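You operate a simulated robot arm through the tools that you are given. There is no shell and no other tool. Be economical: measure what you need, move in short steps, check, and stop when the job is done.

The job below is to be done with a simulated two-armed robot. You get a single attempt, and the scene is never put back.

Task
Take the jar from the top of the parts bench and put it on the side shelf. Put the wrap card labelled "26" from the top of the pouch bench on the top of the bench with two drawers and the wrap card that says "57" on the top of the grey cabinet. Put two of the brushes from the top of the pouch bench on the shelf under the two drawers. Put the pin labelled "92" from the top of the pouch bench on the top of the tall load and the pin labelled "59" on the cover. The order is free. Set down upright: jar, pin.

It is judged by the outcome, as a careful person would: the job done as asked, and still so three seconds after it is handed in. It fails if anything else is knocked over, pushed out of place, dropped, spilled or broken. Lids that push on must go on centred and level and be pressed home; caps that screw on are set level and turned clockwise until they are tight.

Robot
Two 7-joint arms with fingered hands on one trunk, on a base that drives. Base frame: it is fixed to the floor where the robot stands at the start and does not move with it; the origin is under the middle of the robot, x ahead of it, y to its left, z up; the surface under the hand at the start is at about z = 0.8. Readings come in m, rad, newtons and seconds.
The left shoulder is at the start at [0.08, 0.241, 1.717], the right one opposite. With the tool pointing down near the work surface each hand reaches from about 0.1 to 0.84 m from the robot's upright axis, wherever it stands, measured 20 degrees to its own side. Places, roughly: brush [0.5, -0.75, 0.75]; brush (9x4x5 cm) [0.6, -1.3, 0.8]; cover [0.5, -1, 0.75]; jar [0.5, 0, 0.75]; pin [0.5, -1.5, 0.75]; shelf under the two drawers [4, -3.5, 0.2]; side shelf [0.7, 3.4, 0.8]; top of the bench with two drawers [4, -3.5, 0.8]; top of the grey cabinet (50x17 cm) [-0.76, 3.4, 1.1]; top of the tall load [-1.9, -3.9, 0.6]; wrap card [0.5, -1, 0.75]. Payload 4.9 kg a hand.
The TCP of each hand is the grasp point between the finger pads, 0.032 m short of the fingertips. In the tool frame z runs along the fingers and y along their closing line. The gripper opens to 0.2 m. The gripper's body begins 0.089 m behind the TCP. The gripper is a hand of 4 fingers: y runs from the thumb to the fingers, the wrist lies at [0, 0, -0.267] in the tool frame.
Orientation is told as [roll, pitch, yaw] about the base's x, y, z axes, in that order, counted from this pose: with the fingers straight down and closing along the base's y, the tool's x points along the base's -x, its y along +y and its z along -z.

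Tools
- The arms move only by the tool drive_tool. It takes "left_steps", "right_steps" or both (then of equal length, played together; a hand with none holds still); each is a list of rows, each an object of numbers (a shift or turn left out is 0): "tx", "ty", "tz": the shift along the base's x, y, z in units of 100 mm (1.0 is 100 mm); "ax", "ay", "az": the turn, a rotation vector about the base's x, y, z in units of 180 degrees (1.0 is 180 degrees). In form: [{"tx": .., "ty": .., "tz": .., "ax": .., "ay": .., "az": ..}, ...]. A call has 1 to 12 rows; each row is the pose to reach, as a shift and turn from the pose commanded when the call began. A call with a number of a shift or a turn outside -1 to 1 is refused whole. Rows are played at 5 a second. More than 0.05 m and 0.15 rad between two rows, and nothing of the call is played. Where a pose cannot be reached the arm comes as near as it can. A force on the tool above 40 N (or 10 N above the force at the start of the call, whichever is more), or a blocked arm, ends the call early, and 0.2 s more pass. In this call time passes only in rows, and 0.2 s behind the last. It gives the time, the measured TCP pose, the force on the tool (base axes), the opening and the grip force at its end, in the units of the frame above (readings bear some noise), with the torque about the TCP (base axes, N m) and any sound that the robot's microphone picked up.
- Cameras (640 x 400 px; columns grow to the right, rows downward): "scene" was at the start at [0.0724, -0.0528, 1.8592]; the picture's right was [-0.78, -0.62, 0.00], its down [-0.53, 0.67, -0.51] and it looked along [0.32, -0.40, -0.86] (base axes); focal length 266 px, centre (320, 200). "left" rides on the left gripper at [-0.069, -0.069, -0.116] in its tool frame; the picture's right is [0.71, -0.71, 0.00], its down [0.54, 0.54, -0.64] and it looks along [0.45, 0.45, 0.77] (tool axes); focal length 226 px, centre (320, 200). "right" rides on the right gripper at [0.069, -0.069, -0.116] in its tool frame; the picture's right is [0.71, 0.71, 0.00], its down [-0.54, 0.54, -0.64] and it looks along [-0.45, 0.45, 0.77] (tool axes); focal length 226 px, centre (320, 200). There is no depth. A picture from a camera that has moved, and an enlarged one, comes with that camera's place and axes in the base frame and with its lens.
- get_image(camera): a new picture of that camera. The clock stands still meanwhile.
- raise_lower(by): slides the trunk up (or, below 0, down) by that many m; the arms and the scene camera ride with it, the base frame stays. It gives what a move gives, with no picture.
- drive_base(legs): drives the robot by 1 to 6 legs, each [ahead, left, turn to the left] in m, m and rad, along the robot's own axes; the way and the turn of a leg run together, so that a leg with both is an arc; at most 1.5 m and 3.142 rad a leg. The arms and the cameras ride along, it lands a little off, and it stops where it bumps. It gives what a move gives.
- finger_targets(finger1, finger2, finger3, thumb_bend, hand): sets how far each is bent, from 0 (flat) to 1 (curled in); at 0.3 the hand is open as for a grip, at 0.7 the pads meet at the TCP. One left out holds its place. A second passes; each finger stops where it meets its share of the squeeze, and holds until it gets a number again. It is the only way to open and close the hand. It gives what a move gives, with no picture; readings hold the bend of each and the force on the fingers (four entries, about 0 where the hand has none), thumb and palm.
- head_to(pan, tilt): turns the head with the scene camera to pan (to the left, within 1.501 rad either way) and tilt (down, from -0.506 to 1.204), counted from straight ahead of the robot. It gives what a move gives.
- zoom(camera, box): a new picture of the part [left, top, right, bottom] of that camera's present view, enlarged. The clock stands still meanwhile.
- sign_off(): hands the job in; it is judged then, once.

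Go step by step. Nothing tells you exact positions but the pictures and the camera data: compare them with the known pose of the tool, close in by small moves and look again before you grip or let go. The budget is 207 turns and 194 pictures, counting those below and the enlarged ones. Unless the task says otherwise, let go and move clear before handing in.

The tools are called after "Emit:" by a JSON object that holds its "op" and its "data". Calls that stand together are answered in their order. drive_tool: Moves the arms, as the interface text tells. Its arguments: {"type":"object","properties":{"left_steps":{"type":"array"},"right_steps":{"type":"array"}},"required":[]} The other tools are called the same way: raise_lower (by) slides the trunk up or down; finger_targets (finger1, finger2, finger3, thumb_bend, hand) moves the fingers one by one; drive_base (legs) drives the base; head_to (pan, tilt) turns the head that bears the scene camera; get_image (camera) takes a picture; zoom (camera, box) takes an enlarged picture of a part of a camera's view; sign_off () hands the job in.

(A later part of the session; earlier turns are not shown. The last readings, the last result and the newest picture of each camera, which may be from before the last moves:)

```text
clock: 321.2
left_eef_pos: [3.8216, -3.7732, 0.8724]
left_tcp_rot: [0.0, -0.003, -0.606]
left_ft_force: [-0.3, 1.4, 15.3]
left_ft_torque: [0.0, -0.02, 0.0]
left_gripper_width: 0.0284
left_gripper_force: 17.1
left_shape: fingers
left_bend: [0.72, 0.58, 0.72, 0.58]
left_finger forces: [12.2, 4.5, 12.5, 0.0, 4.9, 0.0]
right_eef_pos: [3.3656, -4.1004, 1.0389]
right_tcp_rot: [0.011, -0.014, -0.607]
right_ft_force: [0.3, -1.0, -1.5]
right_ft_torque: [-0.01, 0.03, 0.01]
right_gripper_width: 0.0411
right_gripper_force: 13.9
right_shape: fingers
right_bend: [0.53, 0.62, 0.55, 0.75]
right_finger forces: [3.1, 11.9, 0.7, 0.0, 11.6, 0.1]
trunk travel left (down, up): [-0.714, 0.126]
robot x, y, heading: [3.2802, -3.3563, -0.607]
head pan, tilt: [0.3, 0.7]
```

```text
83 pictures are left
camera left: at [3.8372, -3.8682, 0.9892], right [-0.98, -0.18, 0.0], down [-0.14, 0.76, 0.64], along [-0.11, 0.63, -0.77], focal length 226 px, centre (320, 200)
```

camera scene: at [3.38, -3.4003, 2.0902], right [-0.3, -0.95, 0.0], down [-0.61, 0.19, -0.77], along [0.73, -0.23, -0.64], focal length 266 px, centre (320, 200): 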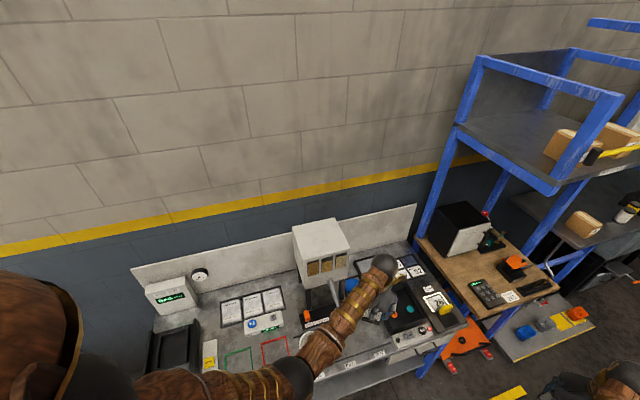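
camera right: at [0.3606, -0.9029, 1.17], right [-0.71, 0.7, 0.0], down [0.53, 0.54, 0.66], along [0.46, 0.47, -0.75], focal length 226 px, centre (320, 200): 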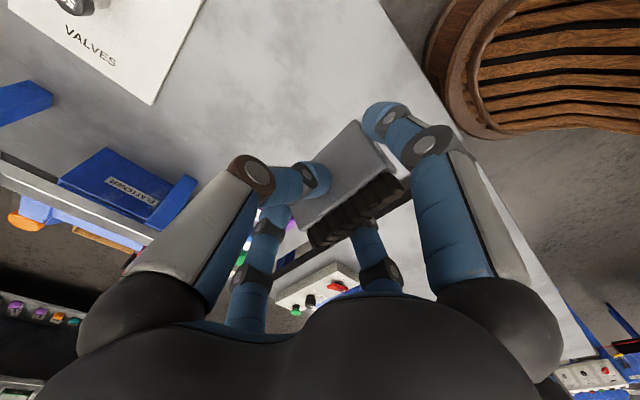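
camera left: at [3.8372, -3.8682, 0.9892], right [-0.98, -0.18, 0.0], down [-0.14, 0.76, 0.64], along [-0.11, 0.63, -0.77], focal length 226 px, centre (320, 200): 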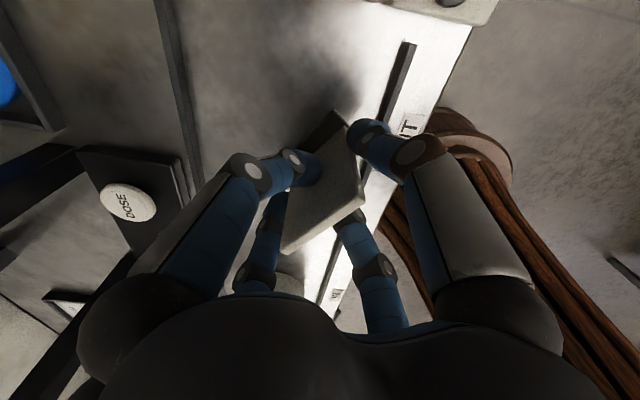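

Contact. Open and lift away.

Emit:
{"op": "finger_targets", "data": {"hand": "left", "finger1": 0.6, "finger2": 0.52, "finger3": 0.6, "thumb_bend": 0.52}}

Emit:
{"op": "get_image", "data": {"camera": "left"}}

```text
clock: 322.2
left_eef_pos: [3.8215, -3.7731, 0.8709]
left_tcp_rot: [0.0, -0.001, -0.605]
left_ft_force: [0.5, -0.2, -0.2]
left_ft_torque: [-0.02, -0.01, 0.0]
left_gripper_width: 0.0487
left_gripper_force: 0.0
left_shape: fingers
left_bend: [0.6, 0.52, 0.6, 0.52]
left_finger forces: [0.0, 0.0, 0.1, 0.0, 0.1, 0.0]
right_eef_pos: [3.3658, -4.1003, 1.039]
right_tcp_rot: [0.012, -0.012, -0.606]
right_ft_force: [0.1, 0.0, -1.9]
right_ft_torque: [-0.03, -0.01, -0.01]
right_gripper_width: 0.0415
right_gripper_force: 13.8
right_shape: fingers
right_bend: [0.53, 0.62, 0.55, 0.75]
right_finger forces: [3.1, 11.8, 0.6, 0.0, 11.6, 0.0]
trunk travel left (down, up): [-0.714, 0.126]
robot x, y, heading: [3.2791, -3.3582, -0.606]
head pan, tilt: [0.3, 0.7]
```

```text
82 pictures are left
camera left: at [3.8375, -3.8683, 0.9866], right [-0.98, -0.18, 0.0], down [-0.14, 0.75, 0.64], along [-0.11, 0.63, -0.77], focal length 226 px, centre (320, 200)
```

left: 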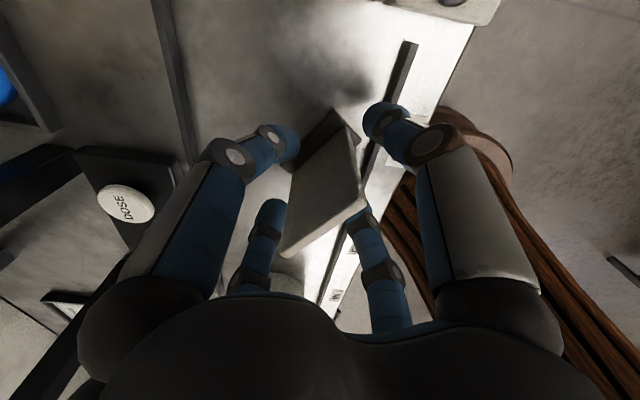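

Released. Raise by trunk, then back away.

Emit:
{"op": "raise_lower", "data": {"by": 0.13}}

Emit:
{"op": "get_image", "data": {"camera": "left"}}

Emit:
{"op": "drive_tool", "data": {"left_steps": [{"tz": 0.4}, {"tz": 0.8}, {"tz": 1.0}]}}

Emit:
{"op": "drive_base", "data": {"legs": [[-0.4, -0.2, 0], [0, 0, 0.606]]}}

Emit:
{"op": "head_to", "data": {"pan": 0.0, "tilt": 0.6}}

Emit:
{"op": "get_image", "data": {"camera": "scene"}}

```text
clock: 323.8
left_eef_pos: [3.8221, -3.7726, 0.996]
left_tcp_rot: [-0.001, 0.0, -0.606]
left_ft_force: [0.6, 0.1, -0.3]
left_ft_torque: [0.03, 0.02, -0.01]
left_gripper_width: 0.0488
left_gripper_force: 0.0
left_shape: fingers
left_bend: [0.6, 0.52, 0.6, 0.52]
left_finger forces: [0.1, 0.1, 0.0, 0.0, 0.0, 0.0]
right_eef_pos: [3.3671, -4.1014, 1.1648]
right_tcp_rot: [0.013, -0.014, -0.606]
right_ft_force: [0.2, 0.3, -1.0]
right_ft_torque: [-0.03, 0.02, -0.05]
right_gripper_width: 0.041
right_gripper_force: 13.6
right_shape: fingers
right_bend: [0.53, 0.62, 0.55, 0.75]
right_finger forces: [3.1, 12.0, 0.6, 0.1, 11.6, 0.0]
right hand out of reach, approached as far as the arm can: row 1
trunk travel left (down, up): [-0.84, 0.0]
robot x, y, heading: [3.28, -3.3603, -0.603]
head pan, tilt: [0.3, 0.7]
```

```text
81 pictures are left
camera left: at [3.8373, -3.868, 1.113], right [-0.98, -0.18, 0.0], down [-0.14, 0.75, 0.64], along [-0.11, 0.63, -0.77], focal length 226 px, centre (320, 200)
```

left: 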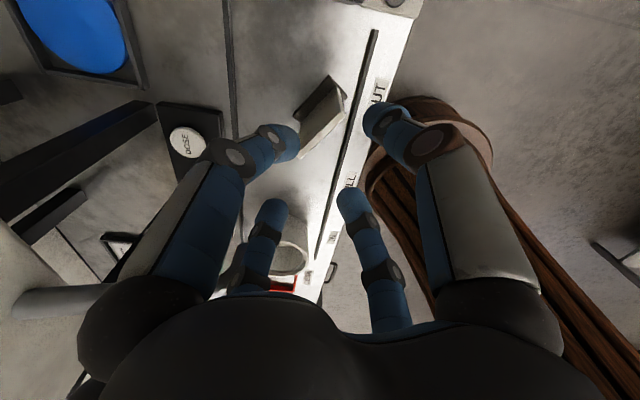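

```text
clock: 324.6
left_eef_pos: [3.8468, -3.8141, 1.0656]
left_tcp_rot: [0.002, 0.0, -0.606]
left_ft_force: [-0.1, 1.4, -0.7]
left_ft_torque: [-0.07, -0.04, -0.04]
left_gripper_width: 0.0491
left_gripper_force: 0.0
left_shape: fingers
left_bend: [0.6, 0.52, 0.6, 0.52]
left_finger forces: [0.2, 0.0, 0.1, 0.0, 0.0, 0.0]
left hand out of reach, approached as far as the arm can: row 1, 2, 3
right_eef_pos: [3.3674, -4.1004, 1.166]
right_tcp_rot: [0.013, -0.012, -0.604]
right_ft_force: [1.0, 0.3, -0.3]
right_ft_torque: [-0.02, 0.0, 0.02]
right_gripper_width: 0.0409
right_gripper_force: 14.3
right_shape: fingers
right_bend: [0.53, 0.62, 0.55, 0.75]
right_finger forces: [3.1, 11.9, 0.7, 0.0, 11.7, 0.0]
trunk travel left (down, up): [-0.84, 0.0]
robot x, y, heading: [3.28, -3.3635, -0.609]
head pan, tilt: [0.3, 0.7]
```

```text
clock: 329.0
left_eef_pos: [3.5645, -3.3319, 1.0652]
left_tcp_rot: [0.003, 0.0, 0.027]
left_ft_force: [0.3, 0.7, 0.8]
left_ft_torque: [0.01, -0.01, 0.04]
left_gripper_width: 0.0492
left_gripper_force: 0.0
left_shape: fingers
left_bend: [0.6, 0.52, 0.6, 0.52]
left_finger forces: [0.0, 0.0, 0.0, 0.0, 0.0, 0.0]
right_eef_pos: [3.3491, -3.8482, 1.1649]
right_tcp_rot: [0.012, -0.013, 0.026]
right_ft_force: [-0.2, 0.6, -0.9]
right_ft_torque: [-0.01, -0.01, -0.04]
right_gripper_width: 0.041
right_gripper_force: 13.1
right_shape: fingers
right_bend: [0.53, 0.62, 0.55, 0.75]
right_finger forces: [3.0, 11.7, 0.7, 0.0, 11.5, 0.0]
trunk travel left (down, up): [-0.84, 0.0]
robot x, y, heading: [2.8407, -3.2998, 0.032]
head pan, tilt: [0.3, 0.7]
```

```text
clock: 329.8
left_eef_pos: [3.5657, -3.3317, 1.064]
left_tcp_rot: [-0.001, 0.001, 0.027]
left_ft_force: [-0.3, 0.6, -0.5]
left_ft_torque: [0.01, 0.01, 0.0]
left_gripper_width: 0.0487
left_gripper_force: 0.0
left_shape: fingers
left_bend: [0.6, 0.52, 0.6, 0.52]
left_finger forces: [0.0, 0.1, 0.1, 0.0, 0.0, 0.1]
right_eef_pos: [3.347, -3.8475, 1.165]
right_tcp_rot: [0.012, -0.011, 0.027]
right_ft_force: [1.0, 0.1, -0.8]
right_ft_torque: [-0.02, 0.01, -0.01]
right_gripper_width: 0.0412
right_gripper_force: 12.9
right_shape: fingers
right_bend: [0.53, 0.62, 0.55, 0.75]
right_finger forces: [2.9, 11.8, 0.8, 0.0, 11.6, 0.0]
trunk travel left (down, up): [-0.84, 0.0]
robot x, y, heading: [2.8384, -3.3002, 0.03]
head pan, tilt: [0.0, 0.6]
```

```text
80 pictures are left
camera scene: at [2.959, -3.2958, 2.1087], right [0.03, -1.0, 0.0], down [-0.57, -0.02, -0.82], along [0.82, 0.02, -0.57], focal length 266 px, centre (320, 200)
```

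scene: 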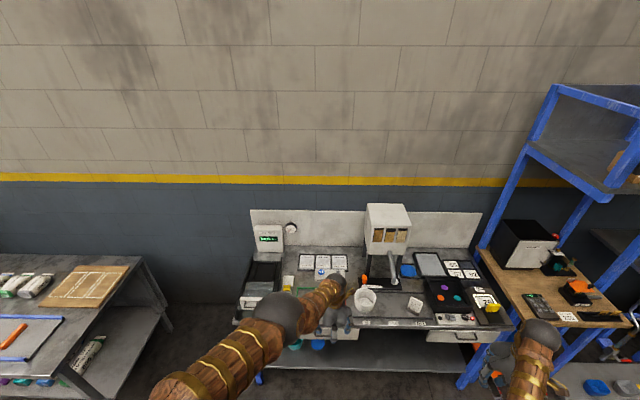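

Card 26 stands on the bench. Now for the brush: lower the trunk here, away from the bench, and retract the left hand before approaching the lower shelf.

Emit:
{"op": "drive_base", "data": {"legs": [[-0.15, 0.2, -0.03]]}}

Emit:
{"op": "raise_lower", "data": {"by": -0.72}}

Emit:
{"op": "drive_tool", "data": {"left_steps": [{"tx": -0.4}, {"tx": -0.8}, {"tx": -1.0}]}}

Emit:
{"op": "drive_tool", "data": {"left_steps": [{"tx": -0.4}, {"tx": -0.8}, {"tx": -1.0}]}}

Emit:
{"op": "drive_tool", "data": {"left_steps": [{"tx": -0.4, "ty": 0.2}, {"tx": -0.8, "ty": 0.4}, {"tx": -1.0, "ty": 0.5}]}}

Emit:
{"op": "get_image", "data": {"camera": "scene"}}

Emit:
{"op": "get_image", "data": {"camera": "right"}}

```text
clock: 331.6
left_eef_pos: [3.414, -3.161, 1.0629]
left_tcp_rot: [0.005, 0.004, -0.004]
left_ft_force: [0.6, -0.1, -0.4]
left_ft_torque: [0.08, 0.05, 0.0]
left_gripper_width: 0.049
left_gripper_force: 0.0
left_shape: fingers
left_bend: [0.6, 0.52, 0.6, 0.52]
left_finger forces: [0.0, 0.0, 0.0, 0.0, 0.1, 0.0]
right_eef_pos: [3.1803, -3.67, 1.1624]
right_tcp_rot: [0.017, -0.01, -0.004]
right_ft_force: [1.2, -0.6, -1.8]
right_ft_torque: [0.02, 0.03, 0.04]
right_gripper_width: 0.0413
right_gripper_force: 13.4
right_shape: fingers
right_bend: [0.53, 0.62, 0.55, 0.75]
right_finger forces: [3.0, 11.8, 0.7, 0.0, 11.5, 0.1]
trunk travel left (down, up): [-0.84, 0.0]
robot x, y, heading: [2.6888, -3.1042, -0.004]
head pan, tilt: [0.0, 0.6]
```

```text
refused: -0.72 is not a number from -0.4 to 0.4
```

```text
clock: 332.4
left_eef_pos: [3.3646, -3.1863, 1.0211]
left_tcp_rot: [0.002, 0.002, -0.003]
left_ft_force: [0.1, -0.1, 0.4]
left_ft_torque: [0.0, 0.01, -0.04]
left_gripper_width: 0.0491
left_gripper_force: 0.0
left_shape: fingers
left_bend: [0.6, 0.52, 0.6, 0.52]
left_finger forces: [0.0, 0.0, 0.0, 0.0, 0.0, 0.1]
left hand out of reach, approached as far as the arm can: row 1, 2, 3
right_eef_pos: [3.18, -3.6683, 1.1647]
right_tcp_rot: [0.012, -0.012, -0.003]
right_ft_force: [0.3, 0.4, -0.6]
right_ft_torque: [-0.01, 0.02, -0.01]
right_gripper_width: 0.0409
right_gripper_force: 13.8
right_shape: fingers
right_bend: [0.53, 0.62, 0.55, 0.75]
right_finger forces: [2.9, 11.7, 0.8, 0.0, 11.5, 0.0]
trunk travel left (down, up): [-0.84, 0.0]
robot x, y, heading: [2.6845, -3.1022, -0.002]
head pan, tilt: [0.0, 0.6]
```

```text
clock: 333.2
left_eef_pos: [3.3049, -3.211, 0.9791]
left_tcp_rot: [0.0, 0.0, -0.003]
left_ft_force: [0.2, 0.3, 0.9]
left_ft_torque: [0.03, 0.03, 0.0]
left_gripper_width: 0.0492
left_gripper_force: 0.1
left_shape: fingers
left_bend: [0.6, 0.52, 0.6, 0.52]
left_finger forces: [0.1, 0.0, 0.1, 0.0, 0.1, 0.1]
left hand out of reach, approached as far as the arm can: row 1, 2, 3
right_eef_pos: [3.1801, -3.6662, 1.1652]
right_tcp_rot: [0.012, -0.014, -0.003]
right_ft_force: [-1.1, 0.0, -1.1]
right_ft_torque: [0.02, -0.03, 0.0]
right_gripper_width: 0.0413
right_gripper_force: 13.6
right_shape: fingers
right_bend: [0.53, 0.62, 0.55, 0.75]
right_finger forces: [3.0, 11.7, 0.7, 0.0, 11.6, 0.0]
trunk travel left (down, up): [-0.84, 0.0]
robot x, y, heading: [2.6884, -3.105, 0.001]
head pan, tilt: [0.0, 0.6]
```

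```text
clock: 334.0
left_eef_pos: [3.2503, -3.1929, 0.9228]
left_tcp_rot: [0.003, 0.002, -0.003]
left_ft_force: [1.3, 0.5, 0.9]
left_ft_torque: [0.03, 0.02, 0.0]
left_gripper_width: 0.0489
left_gripper_force: 0.1
left_shape: fingers
left_bend: [0.6, 0.52, 0.6, 0.52]
left_finger forces: [0.1, 0.0, 0.0, 0.1, 0.0, 0.1]
left hand out of reach, approached as far as the arm can: row 1, 2, 3
right_eef_pos: [3.1783, -3.6663, 1.1664]
right_tcp_rot: [0.013, -0.016, -0.004]
right_ft_force: [0.2, -0.5, -0.9]
right_ft_torque: [-0.03, 0.01, 0.0]
right_gripper_width: 0.0413
right_gripper_force: 13.4
right_shape: fingers
right_bend: [0.53, 0.62, 0.55, 0.75]
right_finger forces: [3.0, 11.8, 0.6, 0.0, 11.5, 0.1]
trunk travel left (down, up): [-0.84, 0.0]
robot x, y, heading: [2.6882, -3.1033, 0.0]
head pan, tilt: [0.0, 0.6]
```

```text
79 pictures are left
camera scene: at [2.8056, -3.1028, 2.1087], right [0.0, -1.0, 0.0], down [-0.56, 0.0, -0.83], along [0.83, 0.0, -0.56], focal length 266 px, centre (320, 200)
```

scene: 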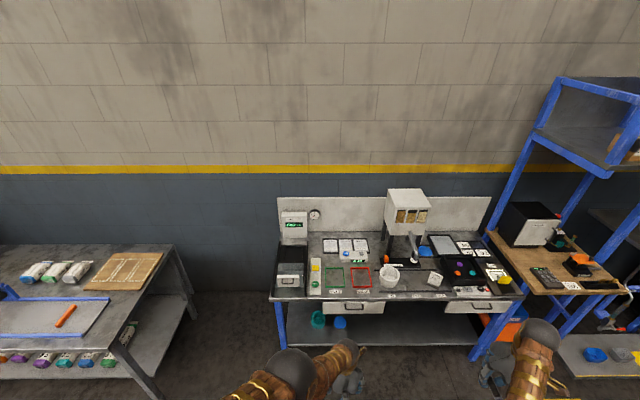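

```text
78 pictures are left
camera right: at [3.108, -3.7373, 1.2804], right [-0.7, 0.71, 0.0], down [0.53, 0.53, 0.66], along [0.47, 0.46, -0.75], focal length 226 px, centre (320, 200)
```

right: 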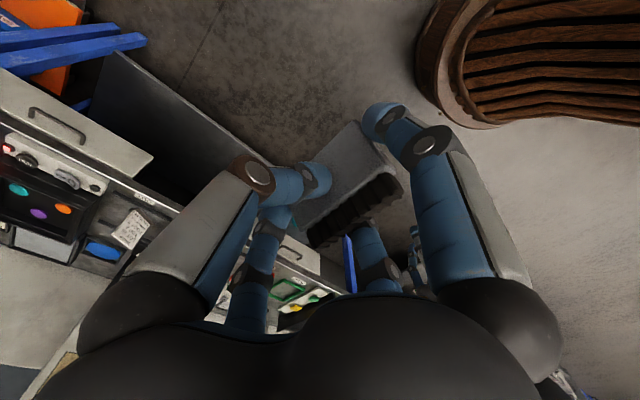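

Emit:
{"op": "raise_lower", "data": {"by": -0.4}}

Emit:
{"op": "drive_tool", "data": {"left_steps": [{"tx": -0.4}, {"tx": -0.8}, {"tx": -1.0, "tz": 0.2}, {"tx": -1.0, "tz": 0.6}, {"tx": -1.0, "tz": 1.0}]}}

Emit:
{"op": "raise_lower", "data": {"by": -0.3}}

Emit:
{"op": "drive_tool", "data": {"left_steps": [{"tx": -0.4, "tz": 0.3}, {"tx": -0.8, "tz": 0.6}, {"tx": -1.0, "tz": 1.0}]}}

Emit:
{"op": "get_image", "data": {"camera": "scene"}}

```text
clock: 337.8
left_eef_pos: [3.2501, -3.193, 0.5231]
left_tcp_rot: [0.002, 0.001, -0.003]
left_ft_force: [-0.3, 0.6, -0.2]
left_ft_torque: [-0.02, -0.02, 0.01]
left_gripper_width: 0.0489
left_gripper_force: 0.1
left_shape: fingers
left_bend: [0.6, 0.52, 0.6, 0.52]
left_finger forces: [0.1, 0.0, 0.0, 0.1, 0.0, 0.1]
right_eef_pos: [3.1784, -3.6661, 0.7663]
right_tcp_rot: [0.013, -0.013, -0.005]
right_ft_force: [0.1, -0.6, -1.3]
right_ft_torque: [-0.02, 0.01, -0.04]
right_gripper_width: 0.0411
right_gripper_force: 13.6
right_shape: fingers
right_bend: [0.53, 0.62, 0.55, 0.75]
right_finger forces: [3.0, 11.7, 0.8, 0.0, 11.6, 0.0]
trunk travel left (down, up): [-0.44, 0.4]
robot x, y, heading: [2.687, -3.1035, 0.003]
head pan, tilt: [0.0, 0.6]
```

```text
clock: 339.0
left_eef_pos: [3.2167, -3.2459, 0.5294]
left_tcp_rot: [0.003, 0.007, -0.003]
left_ft_force: [-0.3, 1.2, -1.1]
left_ft_torque: [-0.04, -0.01, -0.01]
left_gripper_width: 0.0489
left_gripper_force: 0.1
left_shape: fingers
left_bend: [0.6, 0.52, 0.6, 0.52]
left_finger forces: [0.1, 0.1, 0.0, 0.0, 0.1, 0.1]
left hand out of reach, approached as far as the arm can: row 1, 2, 3, 4, 5
right_eef_pos: [3.1791, -3.6666, 0.7655]
right_tcp_rot: [0.012, -0.014, -0.003]
right_ft_force: [0.7, 0.5, -1.3]
right_ft_torque: [-0.02, 0.02, 0.01]
right_gripper_width: 0.0409
right_gripper_force: 13.4
right_shape: fingers
right_bend: [0.53, 0.62, 0.55, 0.75]
right_finger forces: [3.0, 11.7, 0.7, 0.1, 11.7, 0.1]
trunk travel left (down, up): [-0.44, 0.4]
robot x, y, heading: [2.6852, -3.103, -0.001]
head pan, tilt: [0.0, 0.6]
```

```text
clock: 342.0
left_eef_pos: [3.2148, -3.2466, 0.2289]
left_tcp_rot: [0.002, 0.005, -0.005]
left_ft_force: [0.3, -0.3, 0.1]
left_ft_torque: [0.0, 0.02, -0.01]
left_gripper_width: 0.0487
left_gripper_force: 0.1
left_shape: fingers
left_bend: [0.6, 0.52, 0.6, 0.52]
left_finger forces: [0.0, 0.0, 0.0, 0.0, 0.0, 0.0]
right_eef_pos: [3.1776, -3.6676, 0.4652]
right_tcp_rot: [0.012, -0.013, -0.002]
right_ft_force: [-0.3, 0.0, -0.5]
right_ft_torque: [-0.01, -0.01, -0.01]
right_gripper_width: 0.0409
right_gripper_force: 13.5
right_shape: fingers
right_bend: [0.53, 0.62, 0.55, 0.75]
right_finger forces: [3.0, 11.9, 0.8, 0.1, 11.5, 0.0]
trunk travel left (down, up): [-0.14, 0.7]
robot x, y, heading: [2.6867, -3.1057, 0.0]
head pan, tilt: [0.0, 0.6]
```

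```text
clock: 342.8
left_eef_pos: [3.1737, -3.3066, 0.2399]
left_tcp_rot: [0.003, 0.006, -0.002]
left_ft_force: [0.2, 0.0, 0.3]
left_ft_torque: [0.02, 0.0, 0.04]
left_gripper_width: 0.049
left_gripper_force: 0.0
left_shape: fingers
left_bend: [0.6, 0.52, 0.6, 0.52]
left_finger forces: [0.0, 0.1, 0.1, 0.0, 0.0, 0.0]
left hand out of reach, approached as far as the arm can: row 1, 2, 3
right_eef_pos: [3.1791, -3.6676, 0.4652]
right_tcp_rot: [0.013, -0.01, -0.003]
right_ft_force: [-0.1, -0.3, -1.1]
right_ft_torque: [-0.02, 0.01, -0.03]
right_gripper_width: 0.0411
right_gripper_force: 14.1
right_shape: fingers
right_bend: [0.53, 0.62, 0.55, 0.75]
right_finger forces: [3.0, 11.9, 0.7, 0.1, 11.6, 0.0]
trunk travel left (down, up): [-0.14, 0.7]
robot x, y, heading: [2.686, -3.1025, -0.002]
head pan, tilt: [0.0, 0.6]
```

```text
77 pictures are left
camera scene: at [2.806, -3.1036, 1.4086], right [0.0, -1.0, 0.0], down [-0.57, 0.0, -0.82], along [0.82, 0.0, -0.57], focal length 266 px, centre (320, 200)
```

scene: 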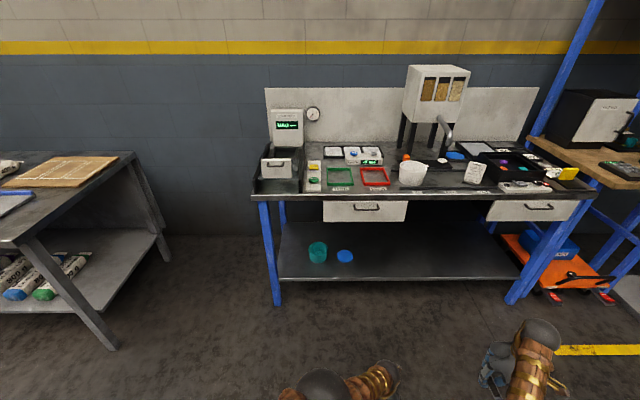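

The left hand drifted toward the centre; move it out to its own side and up.

Emit:
{"op": "drive_tool", "data": {"left_steps": [{"ty": 0.4}, {"ty": 0.8}, {"ty": 1.0}]}}

Emit:
{"op": "drive_tool", "data": {"left_steps": [{"ty": 0.4, "tz": 0.1}, {"ty": 0.8, "tz": 0.2}, {"ty": 1.0, "tz": 0.3}]}}

Emit:
{"op": "drive_tool", "data": {"left_steps": [{"ty": 0.3, "tz": 0.3}, {"ty": 0.6, "tz": 0.6}, {"ty": 0.9, "tz": 0.9}]}}

Emit:
{"op": "drive_tool", "data": {"left_steps": [{"ty": 0.3, "tx": -0.3}, {"ty": 0.6, "tx": -0.6}, {"ty": 0.9, "tx": -0.9}]}}

```text
clock: 343.6
left_eef_pos: [3.1994, -3.2253, 0.2058]
left_tcp_rot: [0.004, 0.004, -0.004]
left_ft_force: [1.0, 0.3, -0.2]
left_ft_torque: [0.01, 0.0, 0.03]
left_gripper_width: 0.0491
left_gripper_force: 0.1
left_shape: fingers
left_bend: [0.6, 0.52, 0.6, 0.52]
left_finger forces: [0.0, 0.1, 0.0, 0.0, 0.0, 0.0]
left hand out of reach, approached as far as the arm can: row 1, 2, 3
right_eef_pos: [3.178, -3.6658, 0.4655]
right_tcp_rot: [0.012, -0.012, -0.002]
right_ft_force: [0.0, -0.1, -1.8]
right_ft_torque: [0.0, 0.0, -0.01]
right_gripper_width: 0.0411
right_gripper_force: 13.8
right_shape: fingers
right_bend: [0.53, 0.62, 0.55, 0.75]
right_finger forces: [2.9, 11.7, 0.6, 0.0, 11.6, 0.1]
trunk travel left (down, up): [-0.14, 0.7]
robot x, y, heading: [2.6874, -3.1062, -0.002]
head pan, tilt: [0.0, 0.6]
```

```text
clock: 344.4
left_eef_pos: [3.232, -3.1488, 0.1891]
left_tcp_rot: [0.002, 0.004, -0.003]
left_ft_force: [-0.3, 0.4, -0.4]
left_ft_torque: [0.04, 0.02, 0.0]
left_gripper_width: 0.0488
left_gripper_force: 0.1
left_shape: fingers
left_bend: [0.6, 0.52, 0.6, 0.52]
left_finger forces: [0.0, 0.1, 0.0, 0.0, 0.0, 0.0]
left hand out of reach, approached as far as the arm can: row 1, 2, 3
right_eef_pos: [3.179, -3.6651, 0.4658]
right_tcp_rot: [0.011, -0.012, -0.003]
right_ft_force: [-0.8, 0.4, -1.6]
right_ft_torque: [-0.04, -0.02, 0.03]
right_gripper_width: 0.0407
right_gripper_force: 13.7
right_shape: fingers
right_bend: [0.53, 0.62, 0.55, 0.75]
right_finger forces: [3.0, 11.7, 0.8, 0.0, 11.6, 0.1]
trunk travel left (down, up): [-0.14, 0.7]
robot x, y, heading: [2.6842, -3.1032, 0.003]
head pan, tilt: [0.0, 0.6]
```

```text
clock: 345.2
left_eef_pos: [3.2892, -3.0844, 0.2069]
left_tcp_rot: [0.003, 0.005, -0.005]
left_ft_force: [0.2, -0.5, -0.1]
left_ft_torque: [-0.02, -0.06, -0.01]
left_gripper_width: 0.0491
left_gripper_force: 0.0
left_shape: fingers
left_bend: [0.6, 0.52, 0.6, 0.52]
left_finger forces: [0.0, 0.0, 0.1, 0.1, 0.0, 0.0]
left hand out of reach, approached as far as the arm can: row 1, 2, 3
right_eef_pos: [3.1781, -3.6676, 0.4656]
right_tcp_rot: [0.011, -0.012, -0.004]
right_ft_force: [-0.4, -0.3, -0.6]
right_ft_torque: [-0.04, 0.0, 0.0]
right_gripper_width: 0.0409
right_gripper_force: 13.8
right_shape: fingers
right_bend: [0.53, 0.62, 0.55, 0.75]
right_finger forces: [3.0, 11.8, 0.7, 0.0, 11.7, 0.0]
trunk travel left (down, up): [-0.14, 0.7]
robot x, y, heading: [2.6869, -3.1004, -0.005]
head pan, tilt: [0.0, 0.6]
```

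```text
clock: 346.0
left_eef_pos: [3.2429, -3.0048, 0.1513]
left_tcp_rot: [0.003, 0.004, -0.005]
left_ft_force: [0.5, 0.0, 0.3]
left_ft_torque: [-0.01, 0.04, 0.02]
left_gripper_width: 0.0493
left_gripper_force: 0.0
left_shape: fingers
left_bend: [0.6, 0.52, 0.6, 0.52]
left_finger forces: [0.1, 0.1, 0.0, 0.0, 0.0, 0.0]
left hand out of reach, approached as far as the arm can: row 1, 2, 3
right_eef_pos: [3.1778, -3.6661, 0.4665]
right_tcp_rot: [0.011, -0.014, -0.002]
right_ft_force: [-0.1, 0.4, -1.5]
right_ft_torque: [-0.02, -0.01, -0.01]
right_gripper_width: 0.041
right_gripper_force: 13.4
right_shape: fingers
right_bend: [0.53, 0.62, 0.55, 0.75]
right_finger forces: [3.0, 11.8, 0.7, 0.1, 11.7, 0.0]
trunk travel left (down, up): [-0.14, 0.7]
robot x, y, heading: [2.6867, -3.1053, 0.001]
head pan, tilt: [0.0, 0.6]
```

The commanded left pose has run past its reachable zone (too close to the body). Bring the command forward and up again.

Emit:
{"op": "drive_tool", "data": {"left_steps": [{"tx": 0.4, "tz": 0.2}, {"tx": 0.8, "tz": 0.4}, {"tx": 1.0, "tz": 0.7}]}}

Emit:
{"op": "drive_tool", "data": {"left_steps": [{"tx": 0.4, "tz": 0.2}, {"tx": 0.8, "tz": 0.4}, {"tx": 1.0, "tz": 0.7}]}}

```text
clock: 346.8
left_eef_pos: [3.3379, -3.0048, 0.2256]
left_tcp_rot: [0.002, 0.007, -0.004]
left_ft_force: [0.4, -0.1, -0.4]
left_ft_torque: [0.03, -0.1, 0.01]
left_gripper_width: 0.0488
left_gripper_force: 0.0
left_shape: fingers
left_bend: [0.6, 0.52, 0.6, 0.52]
left_finger forces: [0.1, 0.1, 0.0, 0.0, 0.0, 0.1]
left hand out of reach, approached as far as the arm can: row 1, 2, 3
right_eef_pos: [3.179, -3.6651, 0.4655]
right_tcp_rot: [0.012, -0.015, -0.003]
right_ft_force: [-0.2, -0.7, -0.6]
right_ft_torque: [-0.03, -0.02, -0.03]
right_gripper_width: 0.0411
right_gripper_force: 13.6
right_shape: fingers
right_bend: [0.53, 0.62, 0.55, 0.75]
right_finger forces: [3.0, 11.8, 0.7, 0.0, 11.8, 0.1]
trunk travel left (down, up): [-0.14, 0.7]
robot x, y, heading: [2.6863, -3.1023, 0.002]
head pan, tilt: [0.0, 0.6]
```

```text
clock: 347.6
left_eef_pos: [3.4173, -2.9982, 0.3076]
left_tcp_rot: [0.003, 0.005, -0.001]
left_ft_force: [-0.6, 0.5, -0.4]
left_ft_torque: [0.0, -0.07, -0.03]
left_gripper_width: 0.0491
left_gripper_force: 0.0
left_shape: fingers
left_bend: [0.6, 0.52, 0.6, 0.52]
left_finger forces: [0.0, 0.0, 0.1, 0.0, 0.1, 0.0]
left hand out of reach, approached as far as the arm can: row 1, 2, 3
right_eef_pos: [3.1782, -3.6665, 0.4652]
right_tcp_rot: [0.012, -0.014, -0.004]
right_ft_force: [-0.5, -0.6, -1.1]
right_ft_torque: [-0.02, 0.01, 0.03]
right_gripper_width: 0.0412
right_gripper_force: 13.5
right_shape: fingers
right_bend: [0.53, 0.62, 0.55, 0.75]
right_finger forces: [3.0, 11.8, 0.7, 0.1, 11.6, 0.0]
trunk travel left (down, up): [-0.14, 0.7]
robot x, y, heading: [2.6856, -3.106, 0.001]
head pan, tilt: [0.0, 0.6]
```

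Emit:
{"op": "drive_tool", "data": {"left_steps": [{"tz": 0.4}, {"tz": 0.8}, {"tz": 1.0}]}}

Emit:
{"op": "drive_tool", "data": {"left_steps": [{"tz": 0.4}, {"tz": 0.8}, {"tz": 1.0}]}}

Emit:
{"op": "get_image", "data": {"camera": "left"}}

```text
clock: 348.4
left_eef_pos: [3.4686, -3.0135, 0.3801]
left_tcp_rot: [0.003, 0.004, -0.003]
left_ft_force: [-0.7, -0.5, -0.1]
left_ft_torque: [0.02, -0.04, 0.02]
left_gripper_width: 0.0491
left_gripper_force: 0.1
left_shape: fingers
left_bend: [0.6, 0.52, 0.6, 0.52]
left_finger forces: [0.1, 0.0, 0.0, 0.0, 0.1, 0.1]
left hand out of reach, approached as far as the arm can: row 1, 2, 3
right_eef_pos: [3.1783, -3.6666, 0.4653]
right_tcp_rot: [0.013, -0.012, -0.003]
right_ft_force: [0.2, 0.0, -2.0]
right_ft_torque: [-0.02, -0.05, 0.02]
right_gripper_width: 0.0412
right_gripper_force: 13.9
right_shape: fingers
right_bend: [0.53, 0.62, 0.55, 0.75]
right_finger forces: [3.0, 11.8, 0.7, 0.1, 11.7, 0.1]
trunk travel left (down, up): [-0.14, 0.7]
robot x, y, heading: [2.6906, -3.1037, -0.0]
head pan, tilt: [0.0, 0.6]
```

```text
clock: 349.2
left_eef_pos: [3.5118, -3.0199, 0.4543]
left_tcp_rot: [0.004, 0.004, -0.004]
left_ft_force: [-0.5, -0.3, -0.7]
left_ft_torque: [0.0, -0.01, 0.0]
left_gripper_width: 0.049
left_gripper_force: 0.0
left_shape: fingers
left_bend: [0.6, 0.52, 0.6, 0.52]
left_finger forces: [0.1, 0.0, 0.0, 0.0, 0.1, 0.0]
left hand out of reach, approached as far as the arm can: row 1, 2, 3
right_eef_pos: [3.1779, -3.6664, 0.4657]
right_tcp_rot: [0.012, -0.012, -0.004]
right_ft_force: [0.0, 0.6, -0.5]
right_ft_torque: [0.0, -0.01, -0.01]
right_gripper_width: 0.041
right_gripper_force: 13.5
right_shape: fingers
right_bend: [0.53, 0.62, 0.55, 0.75]
right_finger forces: [3.0, 11.8, 0.7, 0.0, 11.8, 0.0]
trunk travel left (down, up): [-0.14, 0.7]
robot x, y, heading: [2.6883, -3.1046, 0.001]
head pan, tilt: [0.0, 0.6]
```

```text
76 pictures are left
camera left: at [3.5799, -3.0886, 0.5702], right [-0.71, -0.71, 0.0], down [-0.54, 0.54, 0.65], along [-0.46, 0.46, -0.76], focal length 226 px, centre (320, 200)
```

left: 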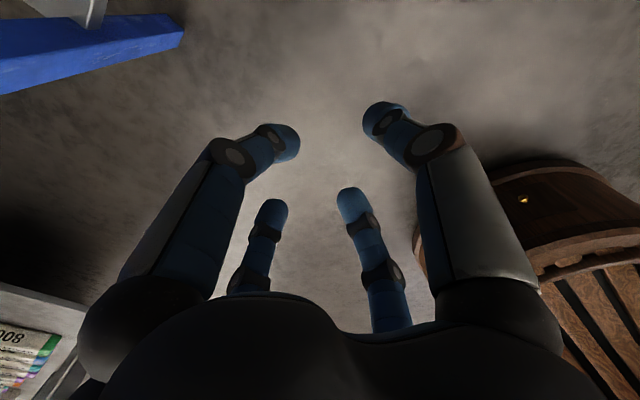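

Emit:
{"op": "drive_tool", "data": {"left_steps": [{"tx": -0.4, "ty": 0.1, "tz": 0.28}, {"tx": -0.8, "ty": 0.2, "tz": 0.55}]}}

Emit:
{"op": "drive_tool", "data": {"left_steps": [{"tx": -0.4, "ty": 0.1, "tz": 0.28}, {"tx": -0.8, "ty": 0.2, "tz": 0.55}]}}

Emit:
{"op": "drive_tool", "data": {"left_steps": [{"tx": -0.4, "ty": 0.1, "tz": 0.28}, {"tx": -0.8, "ty": 0.2, "tz": 0.55}]}}

```text
clock: 349.8
left_eef_pos: [3.5148, -3.0184, 0.4601]
left_tcp_rot: [0.002, 0.007, -0.003]
left_ft_force: [0.0, 0.0, -0.4]
left_ft_torque: [-0.01, 0.0, -0.01]
left_gripper_width: 0.0491
left_gripper_force: 0.1
left_shape: fingers
left_bend: [0.6, 0.52, 0.6, 0.52]
left_finger forces: [0.0, 0.0, 0.0, 0.0, 0.1, 0.1]
left hand out of reach, approached as far as the arm can: row 1, 2
right_eef_pos: [3.1778, -3.6661, 0.4657]
right_tcp_rot: [0.012, -0.012, -0.003]
right_ft_force: [-0.7, -0.8, -1.5]
right_ft_torque: [-0.01, -0.01, -0.01]
right_gripper_width: 0.0409
right_gripper_force: 13.6
right_shape: fingers
right_bend: [0.53, 0.62, 0.55, 0.75]
right_finger forces: [3.1, 11.7, 0.7, 0.0, 11.6, 0.1]
trunk travel left (down, up): [-0.14, 0.7]
robot x, y, heading: [2.6904, -3.1022, -0.005]
head pan, tilt: [0.0, 0.6]
```

```text
clock: 350.4
left_eef_pos: [3.5184, -3.0198, 0.4653]
left_tcp_rot: [0.001, 0.005, -0.004]
left_ft_force: [0.6, 0.1, 0.3]
left_ft_torque: [-0.01, 0.02, -0.02]
left_gripper_width: 0.0492
left_gripper_force: 0.0
left_shape: fingers
left_bend: [0.6, 0.52, 0.6, 0.52]
left_finger forces: [0.0, 0.0, 0.1, 0.0, 0.1, 0.0]
left hand out of reach, approached as far as the arm can: row 1, 2
right_eef_pos: [3.1789, -3.6651, 0.4651]
right_tcp_rot: [0.011, -0.013, -0.003]
right_ft_force: [0.3, 0.5, -1.9]
right_ft_torque: [-0.02, 0.02, -0.02]
right_gripper_width: 0.041
right_gripper_force: 13.3
right_shape: fingers
right_bend: [0.53, 0.62, 0.55, 0.75]
right_finger forces: [3.0, 11.8, 0.7, 0.0, 11.7, 0.0]
trunk travel left (down, up): [-0.14, 0.7]
robot x, y, heading: [2.6839, -3.1063, 0.001]
head pan, tilt: [0.0, 0.6]
```

```text
clock: 351.0
left_eef_pos: [3.5219, -3.0175, 0.4714]
left_tcp_rot: [0.002, 0.005, -0.003]
left_ft_force: [0.1, 1.4, 0.2]
left_ft_torque: [0.04, 0.01, 0.01]
left_gripper_width: 0.0492
left_gripper_force: 0.0
left_shape: fingers
left_bend: [0.6, 0.52, 0.6, 0.52]
left_finger forces: [0.0, 0.1, 0.0, 0.1, 0.1, 0.1]
left hand out of reach, approached as far as the arm can: row 1, 2
right_eef_pos: [3.1779, -3.667, 0.4656]
right_tcp_rot: [0.013, -0.012, -0.003]
right_ft_force: [-0.1, -0.3, -1.1]
right_ft_torque: [-0.02, 0.0, 0.0]
right_gripper_width: 0.0412
right_gripper_force: 13.5
right_shape: fingers
right_bend: [0.53, 0.62, 0.55, 0.75]
right_finger forces: [3.0, 11.8, 0.7, 0.0, 11.7, 0.1]
trunk travel left (down, up): [-0.14, 0.7]
robot x, y, heading: [2.6886, -3.1008, 0.001]
head pan, tilt: [0.0, 0.6]
```

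Emit:
{"op": "drive_tool", "data": {"left_steps": [{"tz": 0.4}, {"tz": 0.8}, {"tz": 1.0}]}}

Emit:
{"op": "drive_tool", "data": {"left_steps": [{"tz": 0.4}, {"tz": 0.8}, {"tz": 1.0}]}}

Emit:
{"op": "drive_tool", "data": {"left_steps": [{"tx": -0.4}, {"tx": -0.8}, {"tx": -1.0}]}}

Emit:
{"op": "get_image", "data": {"camera": "scene"}}

```text
clock: 351.8
left_eef_pos: [3.5562, -3.0303, 0.5565]
left_tcp_rot: [0.003, 0.006, -0.003]
left_ft_force: [0.0, 0.1, -0.4]
left_ft_torque: [-0.01, -0.02, -0.01]
left_gripper_width: 0.0491
left_gripper_force: 0.1
left_shape: fingers
left_bend: [0.6, 0.52, 0.6, 0.52]
left_finger forces: [0.0, 0.0, 0.1, 0.1, 0.0, 0.0]
left hand out of reach, approached as far as the arm can: row 1, 2, 3
right_eef_pos: [3.1793, -3.6677, 0.4652]
right_tcp_rot: [0.013, -0.014, -0.004]
right_ft_force: [0.7, 0.0, -1.2]
right_ft_torque: [-0.01, -0.03, 0.0]
right_gripper_width: 0.0414
right_gripper_force: 13.9
right_shape: fingers
right_bend: [0.53, 0.62, 0.55, 0.75]
right_finger forces: [3.0, 11.9, 0.7, 0.1, 11.7, 0.0]
trunk travel left (down, up): [-0.14, 0.7]
robot x, y, heading: [2.689, -3.1023, 0.001]
head pan, tilt: [0.0, 0.6]
```

```text
clock: 352.6
left_eef_pos: [3.5839, -3.0339, 0.6489]
left_tcp_rot: [0.003, 0.008, -0.005]
left_ft_force: [0.3, 0.0, 0.0]
left_ft_torque: [-0.04, -0.01, -0.02]
left_gripper_width: 0.0488
left_gripper_force: 0.0
left_shape: fingers
left_bend: [0.6, 0.52, 0.6, 0.52]
left_finger forces: [0.0, 0.0, 0.1, 0.1, 0.1, 0.0]
left hand out of reach, approached as far as the arm can: row 1, 2, 3
right_eef_pos: [3.178, -3.6672, 0.4657]
right_tcp_rot: [0.013, -0.013, -0.002]
right_ft_force: [-0.4, 0.5, -0.8]
right_ft_torque: [-0.02, 0.0, -0.03]
right_gripper_width: 0.0413
right_gripper_force: 14.3
right_shape: fingers
right_bend: [0.53, 0.62, 0.55, 0.75]
right_finger forces: [3.0, 11.8, 0.7, 0.1, 11.7, 0.0]
trunk travel left (down, up): [-0.14, 0.7]
robot x, y, heading: [2.6879, -3.1019, 0.0]
head pan, tilt: [0.0, 0.6]
```

```text
clock: 353.4
left_eef_pos: [3.5767, -3.0478, 0.6318]
left_tcp_rot: [0.005, 0.006, -0.002]
left_ft_force: [-0.9, 0.1, 0.2]
left_ft_torque: [-0.04, -0.01, -0.01]
left_gripper_width: 0.0492
left_gripper_force: 0.0
left_shape: fingers
left_bend: [0.6, 0.52, 0.6, 0.52]
left_finger forces: [0.0, 0.0, 0.0, 0.0, 0.0, 0.1]
left hand out of reach, approached as far as the arm can: row 1, 2, 3
right_eef_pos: [3.1792, -3.6664, 0.4656]
right_tcp_rot: [0.013, -0.014, -0.003]
right_ft_force: [-0.6, -0.1, -1.2]
right_ft_torque: [-0.01, 0.02, -0.03]
right_gripper_width: 0.0411
right_gripper_force: 13.3
right_shape: fingers
right_bend: [0.53, 0.62, 0.55, 0.75]
right_finger forces: [3.0, 11.7, 0.7, 0.0, 11.6, 0.0]
trunk travel left (down, up): [-0.14, 0.7]
robot x, y, heading: [2.6886, -3.102, -0.0]
head pan, tilt: [0.0, 0.6]
```

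```text
75 pictures are left
camera scene: at [2.8061, -3.1033, 1.4087], right [0.0, -1.0, 0.0], down [-0.57, 0.0, -0.82], along [0.82, 0.0, -0.57], focal length 266 px, centre (320, 200)
```

scene: 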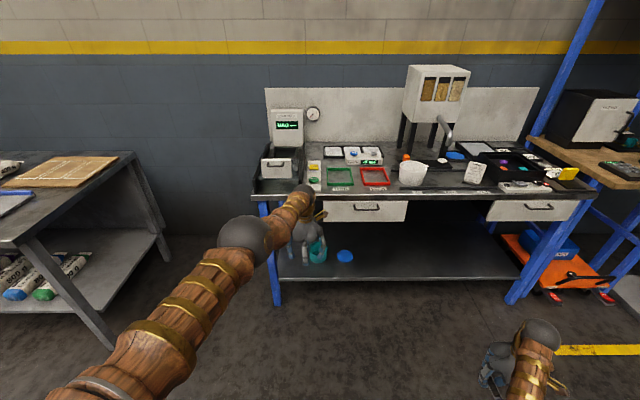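

The left arm has locked straight. Back the base away and try bending the wrist to break the straight-arm lock.

Emit:
{"op": "drive_base", "data": {"legs": [[-0.35, 0, 0]]}}

Emit:
{"op": "drive_tool", "data": {"left_steps": [{"tx": -0.2, "ay": -0.04}, {"tx": -0.4, "ay": -0.08}, {"tx": -0.6, "ay": -0.12}, {"tx": -0.8, "ay": -0.16}, {"tx": -1.0, "ay": -0.2}]}}

Emit:
{"op": "drive_tool", "data": {"left_steps": [{"tx": -0.4}, {"tx": -0.8}, {"tx": -1.0}]}}

```text
clock: 355.7
left_eef_pos: [3.2265, -3.0439, 0.63]
left_tcp_rot: [0.004, 0.005, 0.001]
left_ft_force: [0.2, 0.2, 0.5]
left_ft_torque: [-0.02, 0.01, -0.03]
left_gripper_width: 0.0493
left_gripper_force: 0.0
left_shape: fingers
left_bend: [0.6, 0.52, 0.6, 0.52]
left_finger forces: [0.0, 0.0, 0.0, 0.1, 0.0, 0.0]
right_eef_pos: [2.8323, -3.6646, 0.4664]
right_tcp_rot: [0.012, -0.013, 0.002]
right_ft_force: [-0.2, 0.2, -1.1]
right_ft_torque: [-0.02, -0.06, 0.03]
right_gripper_width: 0.0412
right_gripper_force: 13.0
right_shape: fingers
right_bend: [0.53, 0.62, 0.55, 0.75]
right_finger forces: [2.9, 11.8, 0.7, 0.1, 11.7, 0.0]
trunk travel left (down, up): [-0.14, 0.7]
robot x, y, heading: [2.3382, -3.105, 0.006]
head pan, tilt: [0.0, 0.6]
```

```text
clock: 356.9
left_eef_pos: [3.3323, -3.1362, 0.6095]
left_tcp_rot: [0.009, -0.621, 0.001]
left_ft_force: [-0.9, 1.2, -1.3]
left_ft_torque: [-0.1, -0.17, -0.09]
left_gripper_width: 0.0492
left_gripper_force: 0.1
left_shape: fingers
left_bend: [0.6, 0.52, 0.6, 0.52]
left_finger forces: [0.1, 0.0, 0.0, 0.1, 0.0, 0.0]
left hand out of reach, approached as far as the arm can: row 1, 2, 3, 4, 5
right_eef_pos: [2.8309, -3.6652, 0.4653]
right_tcp_rot: [0.014, -0.014, 0.001]
right_ft_force: [0.1, 0.0, -1.5]
right_ft_torque: [0.05, -0.04, 0.02]
right_gripper_width: 0.0411
right_gripper_force: 13.3
right_shape: fingers
right_bend: [0.53, 0.62, 0.55, 0.75]
right_finger forces: [3.0, 11.9, 0.7, 0.0, 11.7, 0.0]
trunk travel left (down, up): [-0.14, 0.7]
robot x, y, heading: [2.3397, -3.1033, 0.001]
head pan, tilt: [0.0, 0.6]
```

```text
clock: 357.7
left_eef_pos: [3.3125, -3.1618, 0.5822]
left_tcp_rot: [0.002, -0.623, 0.003]
left_ft_force: [-0.4, -0.4, 0.0]
left_ft_torque: [0.01, -0.01, -0.02]
left_gripper_width: 0.0494
left_gripper_force: 0.1
left_shape: fingers
left_bend: [0.6, 0.52, 0.6, 0.52]
left_finger forces: [0.0, 0.0, 0.1, 0.0, 0.0, 0.0]
left hand out of reach, approached as far as the arm can: row 1, 2, 3
right_eef_pos: [2.832, -3.6647, 0.465]
right_tcp_rot: [0.013, -0.012, 0.001]
right_ft_force: [0.5, -0.8, -1.4]
right_ft_torque: [-0.01, -0.02, 0.0]
right_gripper_width: 0.0409
right_gripper_force: 13.6
right_shape: fingers
right_bend: [0.53, 0.62, 0.55, 0.75]
right_finger forces: [3.0, 11.8, 0.7, 0.0, 11.8, 0.1]
trunk travel left (down, up): [-0.14, 0.7]
robot x, y, heading: [2.3394, -3.1027, 0.006]
head pan, tilt: [0.0, 0.6]
```

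Emit:
{"op": "drive_tool", "data": {"left_steps": [{"ty": -0.4}, {"ty": -0.8}, {"ty": -1.0}]}}

Emit:
{"op": "drive_tool", "data": {"left_steps": [{"ty": -0.4}, {"ty": -0.8}, {"ty": -1.0}]}}

Emit:
{"op": "drive_tool", "data": {"left_steps": [{"tx": -0.4}, {"tx": -0.8}, {"tx": -1.0}]}}

```text
clock: 358.5
left_eef_pos: [3.291, -3.2315, 0.5979]
left_tcp_rot: [0.001, -0.622, 0.004]
left_ft_force: [0.9, -0.7, -0.2]
left_ft_torque: [0.01, -0.01, -0.02]
left_gripper_width: 0.0491
left_gripper_force: 0.0
left_shape: fingers
left_bend: [0.6, 0.52, 0.6, 0.52]
left_finger forces: [0.1, 0.0, 0.0, 0.0, 0.1, 0.1]
left hand out of reach, approached as far as the arm can: row 1, 2, 3
right_eef_pos: [2.833, -3.6638, 0.4652]
right_tcp_rot: [0.01, -0.012, 0.001]
right_ft_force: [0.7, -0.4, -1.2]
right_ft_torque: [-0.02, -0.01, -0.03]
right_gripper_width: 0.0412
right_gripper_force: 14.1
right_shape: fingers
right_bend: [0.53, 0.62, 0.55, 0.75]
right_finger forces: [3.0, 11.9, 0.7, 0.0, 11.8, 0.0]
trunk travel left (down, up): [-0.14, 0.7]
robot x, y, heading: [2.3346, -3.1045, 0.005]
head pan, tilt: [0.0, 0.6]
```

```text
clock: 359.3
left_eef_pos: [3.2646, -3.2928, 0.616]
left_tcp_rot: [0.001, -0.623, 0.004]
left_ft_force: [0.5, 0.6, -0.8]
left_ft_torque: [-0.01, -0.01, 0.01]
left_gripper_width: 0.0494
left_gripper_force: 0.0
left_shape: fingers
left_bend: [0.6, 0.52, 0.6, 0.52]
left_finger forces: [0.0, 0.1, 0.0, 0.0, 0.0, 0.0]
left hand out of reach, approached as far as the arm can: row 1, 2, 3
right_eef_pos: [2.8328, -3.6649, 0.466]
right_tcp_rot: [0.011, -0.013, 0.002]
right_ft_force: [0.5, 0.1, -1.6]
right_ft_torque: [0.02, 0.0, 0.0]
right_gripper_width: 0.0412
right_gripper_force: 13.8
right_shape: fingers
right_bend: [0.53, 0.62, 0.55, 0.75]
right_finger forces: [3.0, 11.9, 0.7, 0.0, 11.8, 0.0]
trunk travel left (down, up): [-0.14, 0.7]
robot x, y, heading: [2.3411, -3.1028, 0.006]
head pan, tilt: [0.0, 0.6]
```

```text
clock: 360.1
left_eef_pos: [3.1617, -3.2954, 0.6162]
left_tcp_rot: [0.001, -0.622, 0.002]
left_ft_force: [0.1, -0.8, 0.9]
left_ft_torque: [0.02, 0.04, -0.03]
left_gripper_width: 0.049
left_gripper_force: 0.1
left_shape: fingers
left_bend: [0.6, 0.52, 0.6, 0.52]
left_finger forces: [0.1, 0.1, 0.0, 0.0, 0.1, 0.0]
right_eef_pos: [2.8326, -3.6661, 0.4658]
right_tcp_rot: [0.013, -0.013, 0.001]
right_ft_force: [-0.3, -0.2, -1.1]
right_ft_torque: [-0.01, 0.0, 0.01]
right_gripper_width: 0.0413
right_gripper_force: 13.7
right_shape: fingers
right_bend: [0.53, 0.62, 0.55, 0.75]
right_finger forces: [3.0, 11.9, 0.7, 0.0, 11.8, 0.0]
trunk travel left (down, up): [-0.14, 0.7]
robot x, y, heading: [2.3357, -3.1064, 0.006]
head pan, tilt: [0.0, 0.6]
```

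Unlocked. Now retract the left hand properly and straighten it.

Emit:
{"op": "drive_tool", "data": {"left_steps": [{"tx": -0.4, "ay": 0.03}, {"tx": -0.8, "ay": 0.06}, {"tx": -1.0, "ay": 0.1}]}}

Emit:
{"op": "drive_tool", "data": {"left_steps": [{"tx": -0.4, "ty": 0.1, "ay": 0.03}, {"tx": -0.8, "ty": 0.2, "ay": 0.06}, {"tx": -1.0, "ty": 0.3, "ay": 0.098}]}}

Emit:
{"op": "drive_tool", "data": {"left_steps": [{"tx": -0.4, "ty": 0.2}, {"tx": -0.8, "ty": 0.4}, {"tx": -1.0, "ty": 0.6}]}}

Emit:
{"op": "drive_tool", "data": {"left_steps": [{"tx": -0.2, "ty": 0.3}, {"tx": -0.4, "ty": 0.6}, {"tx": -0.6, "ty": 0.9}]}}

```text
clock: 360.9
left_eef_pos: [3.0613, -3.2949, 0.6157]
left_tcp_rot: [0.001, -0.309, 0.002]
left_ft_force: [-0.1, 0.5, -0.8]
left_ft_torque: [-0.02, -0.03, -0.02]
left_gripper_width: 0.0493
left_gripper_force: 0.0
left_shape: fingers
left_bend: [0.6, 0.52, 0.6, 0.52]
left_finger forces: [0.0, 0.0, 0.1, 0.0, 0.1, 0.0]
right_eef_pos: [2.8333, -3.6642, 0.4656]
right_tcp_rot: [0.011, -0.012, 0.0]
right_ft_force: [0.5, -0.5, -0.7]
right_ft_torque: [-0.01, 0.03, -0.03]
right_gripper_width: 0.0412
right_gripper_force: 13.5
right_shape: fingers
right_bend: [0.53, 0.62, 0.55, 0.75]
right_finger forces: [3.0, 11.8, 0.7, 0.0, 11.8, 0.1]
trunk travel left (down, up): [-0.14, 0.7]
robot x, y, heading: [2.337, -3.1067, 0.001]
head pan, tilt: [0.0, 0.6]
```

```text
clock: 361.7
left_eef_pos: [2.959, -3.2646, 0.6164]
left_tcp_rot: [0.004, 0.001, 0.001]
left_ft_force: [0.1, 0.9, 0.4]
left_ft_torque: [0.01, -0.04, 0.03]
left_gripper_width: 0.0492
left_gripper_force: 0.1
left_shape: fingers
left_bend: [0.6, 0.52, 0.6, 0.52]
left_finger forces: [0.1, 0.1, 0.0, 0.1, 0.0, 0.0]
right_eef_pos: [2.8317, -3.6649, 0.4654]
right_tcp_rot: [0.012, -0.012, 0.001]
right_ft_force: [0.6, -0.4, -0.9]
right_ft_torque: [0.02, 0.02, 0.01]
right_gripper_width: 0.041
right_gripper_force: 14.4
right_shape: fingers
right_bend: [0.53, 0.62, 0.55, 0.75]
right_finger forces: [3.0, 11.9, 0.7, 0.1, 11.8, 0.1]
trunk travel left (down, up): [-0.14, 0.7]
robot x, y, heading: [2.3361, -3.1011, 0.006]
head pan, tilt: [0.0, 0.6]
```

```text
clock: 362.5
left_eef_pos: [2.8602, -3.2048, 0.6171]
left_tcp_rot: [-0.001, -0.004, -0.003]
left_ft_force: [-0.4, -1.1, 1.5]
left_ft_torque: [0.17, -0.1, -0.03]
left_gripper_width: 0.0493
left_gripper_force: 0.0
left_shape: fingers
left_bend: [0.6, 0.52, 0.6, 0.52]
left_finger forces: [0.1, 0.1, 0.0, 0.0, 0.0, 0.0]
right_eef_pos: [2.8313, -3.6641, 0.4665]
right_tcp_rot: [0.011, -0.015, 0.0]
right_ft_force: [0.1, 0.0, -0.6]
right_ft_torque: [-0.03, -0.04, 0.02]
right_gripper_width: 0.0414
right_gripper_force: 13.1
right_shape: fingers
right_bend: [0.53, 0.62, 0.55, 0.75]
right_finger forces: [3.0, 11.8, 0.6, 0.0, 11.7, 0.0]
trunk travel left (down, up): [-0.14, 0.7]
robot x, y, heading: [2.3388, -3.1045, 0.002]
head pan, tilt: [0.0, 0.6]
```

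```text
clock: 363.3
left_eef_pos: [2.7992, -3.1143, 0.6185]
left_tcp_rot: [0.002, -0.003, 0.003]
left_ft_force: [-0.1, 0.0, -0.6]
left_ft_torque: [0.0, 0.0, -0.02]
left_gripper_width: 0.0493
left_gripper_force: 0.1
left_shape: fingers
left_bend: [0.6, 0.52, 0.6, 0.52]
left_finger forces: [0.0, 0.1, 0.0, 0.1, 0.0, 0.0]
right_eef_pos: [2.8308, -3.6647, 0.4665]
right_tcp_rot: [0.011, -0.014, 0.001]
right_ft_force: [0.0, 0.6, -1.4]
right_ft_torque: [-0.04, -0.02, 0.0]
right_gripper_width: 0.041
right_gripper_force: 12.7
right_shape: fingers
right_bend: [0.53, 0.62, 0.55, 0.75]
right_finger forces: [3.0, 11.8, 0.7, 0.0, 11.7, 0.0]
trunk travel left (down, up): [-0.14, 0.7]
robot x, y, heading: [2.3385, -3.1023, 0.008]
head pan, tilt: [0.0, 0.6]
```

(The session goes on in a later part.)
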